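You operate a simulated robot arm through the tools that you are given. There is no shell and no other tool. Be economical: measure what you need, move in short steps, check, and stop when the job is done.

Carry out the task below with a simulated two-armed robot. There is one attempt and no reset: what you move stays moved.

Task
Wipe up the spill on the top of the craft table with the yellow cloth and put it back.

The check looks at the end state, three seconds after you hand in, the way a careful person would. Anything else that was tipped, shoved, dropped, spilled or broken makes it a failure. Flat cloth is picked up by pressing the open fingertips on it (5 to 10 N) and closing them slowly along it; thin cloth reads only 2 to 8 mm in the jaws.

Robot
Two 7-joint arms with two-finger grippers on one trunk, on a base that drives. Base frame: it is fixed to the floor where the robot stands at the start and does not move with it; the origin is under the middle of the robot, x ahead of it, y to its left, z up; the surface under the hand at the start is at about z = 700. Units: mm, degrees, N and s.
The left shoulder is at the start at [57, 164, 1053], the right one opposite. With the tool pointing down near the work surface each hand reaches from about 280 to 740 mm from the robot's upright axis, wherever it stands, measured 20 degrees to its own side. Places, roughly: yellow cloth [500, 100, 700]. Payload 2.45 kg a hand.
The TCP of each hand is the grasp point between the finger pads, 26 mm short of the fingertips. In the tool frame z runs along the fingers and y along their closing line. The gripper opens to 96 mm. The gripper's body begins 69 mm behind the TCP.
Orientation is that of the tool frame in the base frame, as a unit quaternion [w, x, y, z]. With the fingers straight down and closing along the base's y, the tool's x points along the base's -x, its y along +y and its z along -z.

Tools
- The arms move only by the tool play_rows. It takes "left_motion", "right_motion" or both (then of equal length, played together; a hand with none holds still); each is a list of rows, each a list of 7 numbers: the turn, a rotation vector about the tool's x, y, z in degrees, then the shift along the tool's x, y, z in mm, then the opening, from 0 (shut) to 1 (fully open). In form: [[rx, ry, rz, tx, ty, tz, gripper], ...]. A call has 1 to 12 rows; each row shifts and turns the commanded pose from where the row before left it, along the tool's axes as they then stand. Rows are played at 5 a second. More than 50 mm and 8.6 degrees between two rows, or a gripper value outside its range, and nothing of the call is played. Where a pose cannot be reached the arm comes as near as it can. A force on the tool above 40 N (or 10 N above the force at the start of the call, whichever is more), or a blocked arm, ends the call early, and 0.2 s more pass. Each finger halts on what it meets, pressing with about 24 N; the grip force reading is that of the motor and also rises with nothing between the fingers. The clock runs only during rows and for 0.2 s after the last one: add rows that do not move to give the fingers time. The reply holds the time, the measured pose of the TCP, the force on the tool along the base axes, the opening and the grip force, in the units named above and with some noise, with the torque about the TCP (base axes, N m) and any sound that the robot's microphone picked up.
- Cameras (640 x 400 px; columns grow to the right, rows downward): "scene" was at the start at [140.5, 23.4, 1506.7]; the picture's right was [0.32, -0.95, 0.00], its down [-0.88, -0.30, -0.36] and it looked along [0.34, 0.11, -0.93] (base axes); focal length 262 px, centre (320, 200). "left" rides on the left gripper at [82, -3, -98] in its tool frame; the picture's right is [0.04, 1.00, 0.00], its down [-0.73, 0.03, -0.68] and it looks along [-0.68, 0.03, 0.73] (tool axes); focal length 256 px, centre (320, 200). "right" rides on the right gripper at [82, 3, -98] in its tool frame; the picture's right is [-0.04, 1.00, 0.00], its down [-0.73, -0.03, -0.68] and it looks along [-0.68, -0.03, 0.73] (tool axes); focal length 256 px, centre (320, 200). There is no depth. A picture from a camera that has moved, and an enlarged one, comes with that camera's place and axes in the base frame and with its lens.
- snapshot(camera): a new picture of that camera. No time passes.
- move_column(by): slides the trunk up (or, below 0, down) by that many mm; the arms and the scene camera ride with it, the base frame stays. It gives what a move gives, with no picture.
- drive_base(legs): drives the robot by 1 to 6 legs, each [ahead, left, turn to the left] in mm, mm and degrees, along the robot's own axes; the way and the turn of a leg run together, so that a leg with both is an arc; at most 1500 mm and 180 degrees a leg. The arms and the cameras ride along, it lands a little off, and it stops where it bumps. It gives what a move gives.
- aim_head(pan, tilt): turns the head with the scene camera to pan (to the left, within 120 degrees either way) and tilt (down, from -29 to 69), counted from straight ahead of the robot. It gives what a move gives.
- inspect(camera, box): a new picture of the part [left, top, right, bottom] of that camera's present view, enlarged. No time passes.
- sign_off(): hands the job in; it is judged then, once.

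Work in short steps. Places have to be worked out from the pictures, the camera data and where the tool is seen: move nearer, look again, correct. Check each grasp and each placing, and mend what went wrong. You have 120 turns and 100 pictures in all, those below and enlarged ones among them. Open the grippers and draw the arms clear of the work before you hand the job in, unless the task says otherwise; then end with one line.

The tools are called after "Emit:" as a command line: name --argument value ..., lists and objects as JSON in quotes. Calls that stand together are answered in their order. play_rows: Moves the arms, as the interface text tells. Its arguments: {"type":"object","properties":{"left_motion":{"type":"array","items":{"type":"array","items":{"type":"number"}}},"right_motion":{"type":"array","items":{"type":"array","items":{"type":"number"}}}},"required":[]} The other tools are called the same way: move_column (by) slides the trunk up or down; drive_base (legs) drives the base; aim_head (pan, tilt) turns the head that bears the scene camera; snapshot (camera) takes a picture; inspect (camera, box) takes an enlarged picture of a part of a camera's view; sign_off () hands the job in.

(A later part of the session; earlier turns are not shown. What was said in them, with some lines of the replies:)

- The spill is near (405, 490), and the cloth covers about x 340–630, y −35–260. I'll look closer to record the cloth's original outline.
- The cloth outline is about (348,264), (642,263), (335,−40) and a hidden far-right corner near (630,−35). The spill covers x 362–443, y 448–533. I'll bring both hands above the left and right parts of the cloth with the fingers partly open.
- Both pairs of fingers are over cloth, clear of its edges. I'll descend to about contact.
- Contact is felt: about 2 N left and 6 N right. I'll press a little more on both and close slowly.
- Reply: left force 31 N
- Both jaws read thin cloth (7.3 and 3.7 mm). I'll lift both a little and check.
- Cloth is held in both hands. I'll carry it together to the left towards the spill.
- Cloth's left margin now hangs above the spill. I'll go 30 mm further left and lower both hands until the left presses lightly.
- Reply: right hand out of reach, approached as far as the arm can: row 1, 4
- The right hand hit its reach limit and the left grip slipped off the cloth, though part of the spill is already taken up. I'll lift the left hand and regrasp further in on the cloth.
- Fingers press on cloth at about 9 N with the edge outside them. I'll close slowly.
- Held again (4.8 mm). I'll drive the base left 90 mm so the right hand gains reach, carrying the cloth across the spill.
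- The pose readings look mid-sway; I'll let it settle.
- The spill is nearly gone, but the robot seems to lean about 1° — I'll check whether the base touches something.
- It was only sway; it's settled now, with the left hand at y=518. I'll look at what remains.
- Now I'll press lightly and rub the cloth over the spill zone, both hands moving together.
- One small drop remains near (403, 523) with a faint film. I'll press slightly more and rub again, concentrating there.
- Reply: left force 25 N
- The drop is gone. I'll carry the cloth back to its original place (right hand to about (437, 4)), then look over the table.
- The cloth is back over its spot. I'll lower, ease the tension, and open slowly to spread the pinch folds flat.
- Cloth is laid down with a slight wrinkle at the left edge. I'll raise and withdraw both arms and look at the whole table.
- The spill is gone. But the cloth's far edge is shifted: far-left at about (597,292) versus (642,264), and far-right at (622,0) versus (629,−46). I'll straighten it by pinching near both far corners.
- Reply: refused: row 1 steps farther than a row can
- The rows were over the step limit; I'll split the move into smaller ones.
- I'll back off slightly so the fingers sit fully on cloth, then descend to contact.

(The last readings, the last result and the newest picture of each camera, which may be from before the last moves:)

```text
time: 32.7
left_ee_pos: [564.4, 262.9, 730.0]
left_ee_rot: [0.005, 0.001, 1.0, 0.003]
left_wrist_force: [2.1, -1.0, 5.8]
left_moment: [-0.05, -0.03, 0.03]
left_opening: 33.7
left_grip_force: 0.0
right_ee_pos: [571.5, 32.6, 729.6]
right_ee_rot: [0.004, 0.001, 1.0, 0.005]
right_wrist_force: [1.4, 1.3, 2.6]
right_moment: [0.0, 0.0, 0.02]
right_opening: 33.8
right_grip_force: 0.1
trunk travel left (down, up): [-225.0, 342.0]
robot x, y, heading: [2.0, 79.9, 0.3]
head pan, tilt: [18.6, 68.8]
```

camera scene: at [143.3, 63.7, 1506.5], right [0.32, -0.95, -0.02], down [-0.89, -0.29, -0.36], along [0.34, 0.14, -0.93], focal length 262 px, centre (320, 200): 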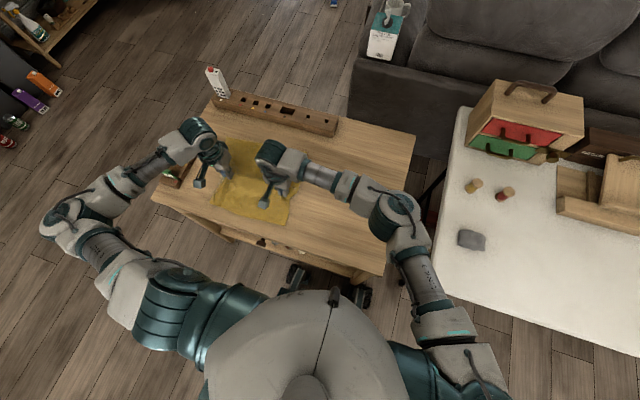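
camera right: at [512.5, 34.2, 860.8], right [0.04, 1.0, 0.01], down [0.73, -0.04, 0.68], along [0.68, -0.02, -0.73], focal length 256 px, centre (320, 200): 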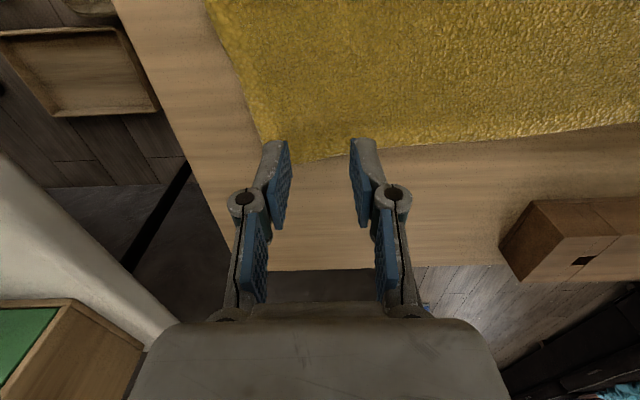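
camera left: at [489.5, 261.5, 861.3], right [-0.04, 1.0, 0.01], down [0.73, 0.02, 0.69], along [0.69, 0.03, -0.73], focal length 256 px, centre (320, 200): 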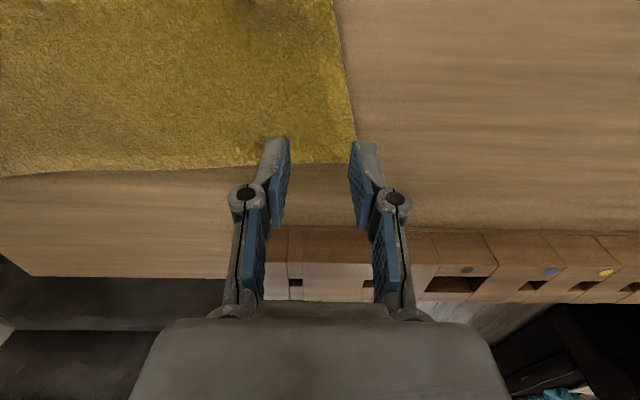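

Contact on both. I'll press a touch and close slowly.

Emit:
play_rows --left_motion '[[0, 0, 0, 0, 0, 1, 0.35], [0, 0, 0, 0, 0, 0, 0.3], [0, 0, 0, 0, 0, 0, 0.24], [0, 0, 0, 0, 0, 0, 0.18], [0, 0, 0, 0, 0, 0, 0.12], [0, 0, 0, 0, 0, 0, 0.06], [0, 0, 0, 0, 0, 0, 0], [0, 0, 0, 0, 0, 0, 0], [0, 0, 0, 0, 0, 0, 0], [0, 0, 0, 0, 0, -10, 0], [0, 0, 0, 0, 0, -10, 0], [0, 0, 0, 0, 0, 0, 0]]' --right_motion '[[0, 0, 0, 0, 0, 2, 0.35], [0, 0, 0, 0, 0, 0, 0.3], [0, 0, 0, 0, 0, 0, 0.24], [0, 0, 0, 0, 0, 0, 0.18], [0, 0, 0, 0, 0, 0, 0.12], [0, 0, 0, 0, 0, 0, 0.06], [0, 0, 0, 0, 0, 0, 0], [0, 0, 0, 0, 0, 0, 0], [0, 0, 0, 0, 0, 0, 0], [0, 0, 0, 0, 0, -10, 0], [0, 0, 0, 0, 0, -10, 0], [0, 0, 0, 0, 0, 0, 0]]'

Emit:
snapshot --camera "left"

Emit:
snapshot --camera "right"

```text
time: 35.3
left_ee_pos: [563.6, 262.4, 746.4]
left_ee_rot: [0.003, 0.002, 1.0, 0.003]
left_wrist_force: [1.8, -11.0, -0.3]
left_moment: [-0.3, -0.04, 0.04]
left_opening: 5.5
left_grip_force: 23.8
right_ee_pos: [570.3, 31.7, 746.3]
right_ee_rot: [0.002, 0.0, 1.0, 0.004]
right_wrist_force: [-1.1, 11.9, -0.1]
right_moment: [0.3, 0.06, 0.1]
right_opening: 4.2
right_grip_force: 23.8
trunk travel left (down, up): [-225.0, 342.0]
robot x, y, heading: [1.0, 79.1, -0.1]
head pan, tilt: [18.6, 68.8]
```

```text
68 pictures are left
camera left: at [481.1, 257.6, 844.2], right [-0.04, 1.0, 0.01], down [0.73, 0.02, 0.68], along [0.68, 0.03, -0.73], focal length 256 px, centre (320, 200)
```

left: 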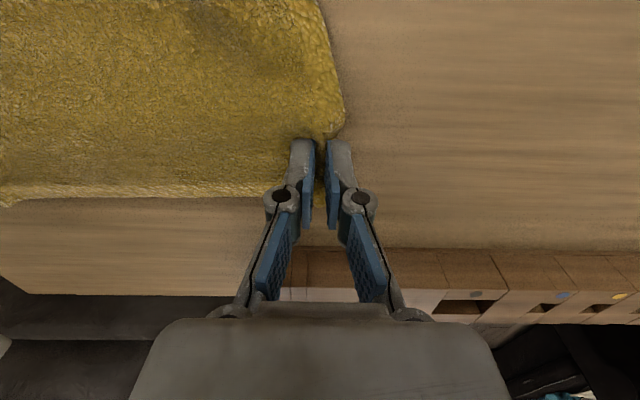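

```text
67 pictures are left
camera right: at [487.8, 35.3, 842.1], right [0.04, 1.0, 0.01], down [0.73, -0.04, 0.68], along [0.68, -0.02, -0.73], focal length 256 px, centre (320, 200)
```

right: 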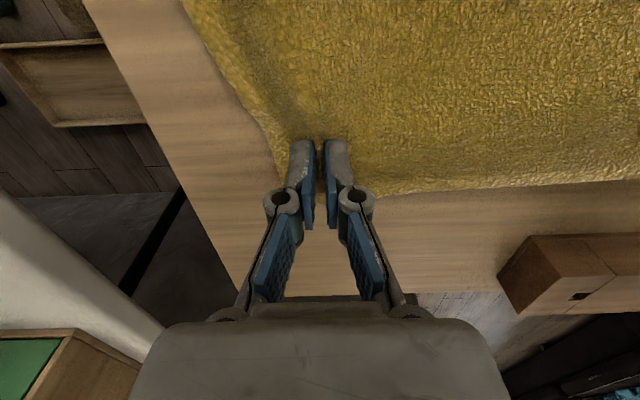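

Both corners are gripped. I'll drag left by (+38,−38) and right by (+14,−38) to square the cloth.

Emit:
play_rows --left_motion '[[0, 0, 0, -8, -8, 0, 0], [0, 0, 0, -10, -10, 0, 0], [0, 0, 0, -10, -10, 0, 0], [0, 0, 0, -10, -10, 0, 0], [0, 0, 0, 0, 0, 0, 0]]' --right_motion '[[0, 0, 0, -2, -8, 0, 0], [0, 0, 0, -4, -10, 0, 0], [0, 0, 0, -4, -10, 0, 0], [0, 0, 0, -4, -10, 0, 0], [0, 0, 0, 0, 0, 0, 0]]'

Emit:
inspect --camera "scene" --box '[130, 60, 430, 280]'

Emit:
snapshot --camera "left"

```text
time: 36.5
left_ee_pos: [601.3, 224.0, 748.4]
left_ee_rot: [0.006, 0.002, 1.0, 0.003]
left_wrist_force: [-0.6, -9.7, 0.4]
left_moment: [-0.28, 0.0, 0.04]
left_opening: 5.3
left_grip_force: 24.1
right_ee_pos: [583.7, -6.0, 746.1]
right_ee_rot: [0.003, 0.001, 1.0, 0.005]
right_wrist_force: [-0.1, 10.3, -0.1]
right_moment: [0.24, -0.02, 0.08]
right_opening: 4.0
right_grip_force: 24.1
trunk travel left (down, up): [-225.0, 342.0]
robot x, y, heading: [5.3, 77.6, -0.1]
head pan, tilt: [18.6, 68.8]
```

```text
1.82 times, centred on (280, 170) of scene
camera zoom: at [143.0, 98.0, 1506.6], right [0.32, -0.95, 0.0], down [-0.88, -0.3, -0.36], along [0.34, 0.12, -0.93], focal length 476 px, centre (393, 254)
```

zoom: 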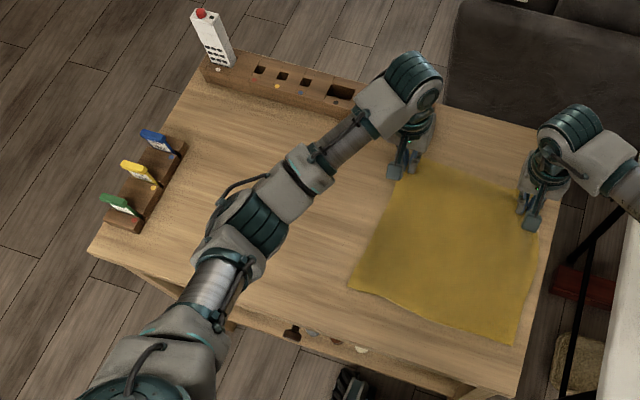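

```text
65 pictures are left
camera left: at [518.9, 217.8, 845.3], right [-0.04, 1.0, 0.01], down [0.73, 0.02, 0.69], along [0.68, 0.03, -0.73], focal length 256 px, centre (320, 200)
```

left: 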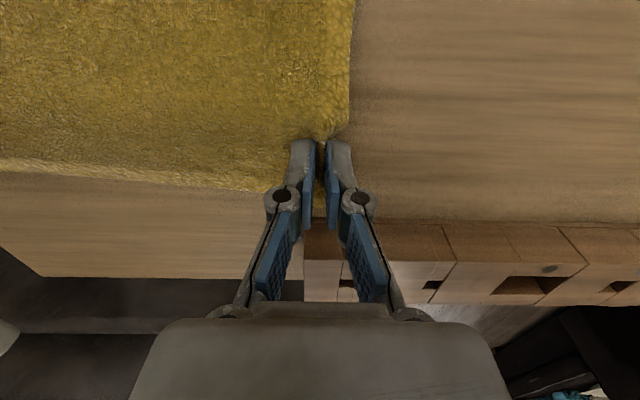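

The cloth is square and flat again, within about 15 mm of its original outline. I'll lower and release, opening slowly.

Emit:
play_rows --left_motion '[[0, 0, 0, 0, 0, 10, 0], [0, 0, 0, 0, 0, 7, 0], [0, 0, 0, 0, 0, 0, 0.05], [0, 0, 0, 0, 0, 0, 0.12], [0, 0, 0, 0, 0, 0, 0.2], [0, 0, 0, 0, 0, 0, 0.28], [0, 0, 0, 0, 0, 0, 0.35], [0, 0, 0, 0, 0, -25, 0.35], [0, 0, 0, 0, 0, -45, 0.35], [0, 0, 0, 0, 0, -45, 0.35], [0, 0, 0, 0, 0, -45, 0.35], [0, 0, 0, 0, 0, 0, 0.35]]' --right_motion '[[0, 0, 0, 0, 0, 9, 0], [0, 0, 0, 0, 0, 7, 0], [0, 0, 0, 0, 0, 0, 0.05], [0, 0, 0, 0, 0, 0, 0.12], [0, 0, 0, 0, 0, 0, 0.2], [0, 0, 0, 0, 0, 0, 0.28], [0, 0, 0, 0, 0, 0, 0.35], [0, 0, 0, 0, 0, -25, 0.35], [0, 0, 0, 0, 0, -45, 0.35], [0, 0, 0, 0, 0, -45, 0.35], [0, 0, 0, 0, 0, -45, 0.35], [0, 0, 0, 0, 0, 0, 0.35]]'

Emit:
play_rows --left_motion '[[0, 0, 0, 25, 40, 0, 1], [0, 0, 0, 25, 40, 0, 1], [0, 0, 0, 25, 40, 0, 1], [0, 0, 0, 25, 40, 0, 1], [0, 0, 0, 25, 40, 0, 1], [0, 0, 0, 25, 40, 0, 1], [0, 0, 0, 0, 30, 0, 1], [0, 0, 0, 0, 0, 0, 1]]' --right_motion '[[0, 0, 0, 20, -40, 0, 1], [0, 0, 0, 20, -40, 0, 1], [0, 0, 0, 20, -40, 0, 1], [0, 0, 0, 20, -40, 0, 1], [0, 0, 0, 0, 0, 0, 1], [0, 0, 0, 0, 0, 0, 1], [0, 0, 0, 0, 0, 0, 1], [0, 0, 0, 0, 0, 0, 1]]'

Emit:
inspect --camera "scene" --box '[130, 60, 430, 280]'

Emit:
snapshot --camera "left"

```text
time: 39.1
left_ee_pos: [601.1, 222.6, 888.3]
left_ee_rot: [0.003, 0.001, 1.0, 0.004]
left_wrist_force: [0.2, 0.3, -0.4]
left_moment: [-0.02, 0.01, -0.03]
left_opening: 33.5
left_grip_force: 0.0
right_ee_pos: [584.3, -5.6, 890.1]
right_ee_rot: [0.001, 0.001, 1.0, 0.004]
right_wrist_force: [0.6, 0.7, -0.5]
right_moment: [-0.01, 0.01, 0.01]
right_opening: 33.6
right_grip_force: 0.1
trunk travel left (down, up): [-225.0, 342.0]
robot x, y, heading: [3.2, 77.9, 0.2]
head pan, tilt: [18.6, 68.8]
```

```text
time: 40.9
left_ee_pos: [452.3, 493.9, 890.2]
left_ee_rot: [0.005, 0.001, 1.0, 0.005]
left_wrist_force: [-1.0, -0.4, -0.2]
left_moment: [0.03, -0.01, 0.03]
left_opening: 96.0
left_grip_force: 0.0
right_ee_pos: [503.1, -168.0, 888.7]
right_ee_rot: [0.002, 0.001, 1.0, 0.004]
right_wrist_force: [-0.3, 1.1, -0.3]
right_moment: [-0.02, -0.02, -0.01]
right_opening: 95.9
right_grip_force: 0.1
trunk travel left (down, up): [-225.0, 342.0]
robot x, y, heading: [-0.1, 76.4, -0.1]
head pan, tilt: [18.6, 68.8]
```

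```text
1.82 times, centred on (280, 170) of scene
camera zoom: at [141.4, 98.6, 1506.7], right [0.32, -0.95, 0.0], down [-0.88, -0.3, -0.36], along [0.34, 0.12, -0.93], focal length 476 px, centre (393, 254)
```

zoom: 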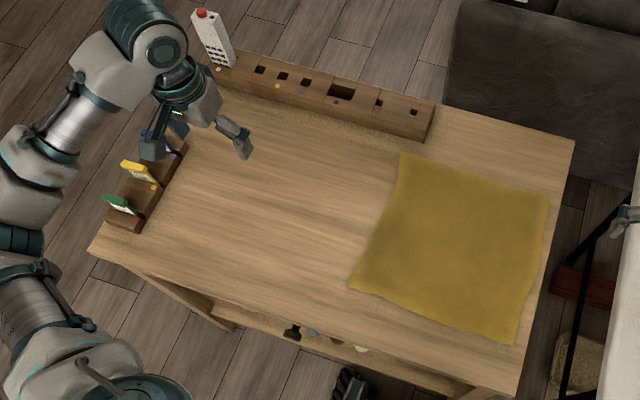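

```text
63 pictures are left
camera left: at [369.2, 488.2, 987.8], right [-0.04, 1.0, 0.01], down [0.73, 0.02, 0.69], along [0.69, 0.03, -0.73], focal length 256 px, centre (320, 200)
```

left: 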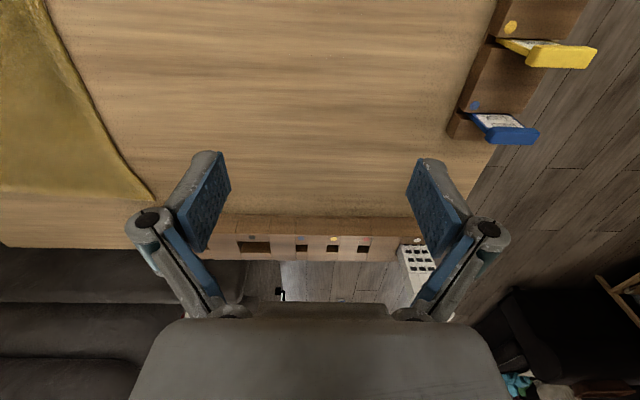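

Cloth lies flat in place and the hands are clear. One last close look at the former spill area for residue.

Emit:
inspect --camera "scene" --box '[190, 130, 310, 210]'

Emit:
inspect --camera "left" --box '[200, 0, 440, 150]'

```text
5.00 times, centred on (250, 170) of scene
camera zoom: at [141.4, 98.6, 1506.7], right [0.32, -0.95, 0.0], down [-0.88, -0.3, -0.36], along [0.34, 0.12, -0.93], focal length 1308 px, centre (670, 350)
```

zoom: 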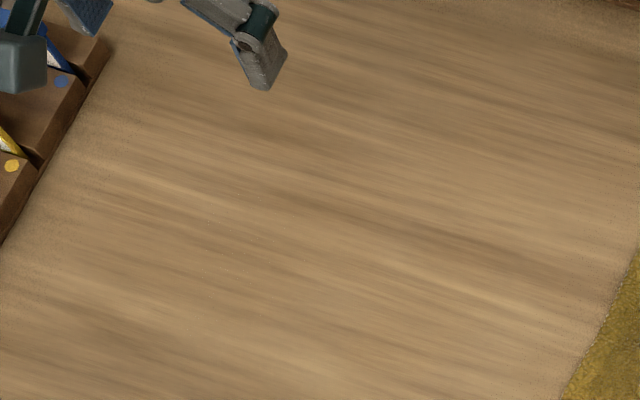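

```text
2.67 times, centred on (320, 75) of left
camera zoom: at [369.2, 488.2, 987.8], right [-0.04, 1.0, 0.01], down [0.73, 0.02, 0.69], along [0.69, 0.03, -0.73], focal length 683 px, centre (320, 533)
```

zoom: 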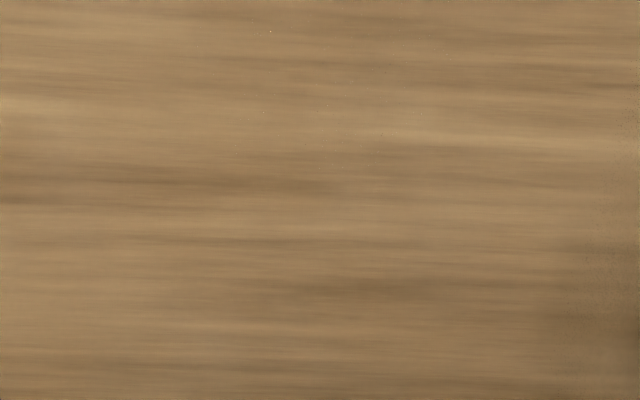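

The table is clean, the cloth is back in its place and nothing else was disturbed, so I'm handing in.

Emit:
sign_off

```text
The job is handed in.
```

I wiped up the spill and laid the yellow cloth flat again where it started, to within about 15–20 mm by my camera estimates; the last close-up pictures show no residue, and both grippers are open and clear of the table.
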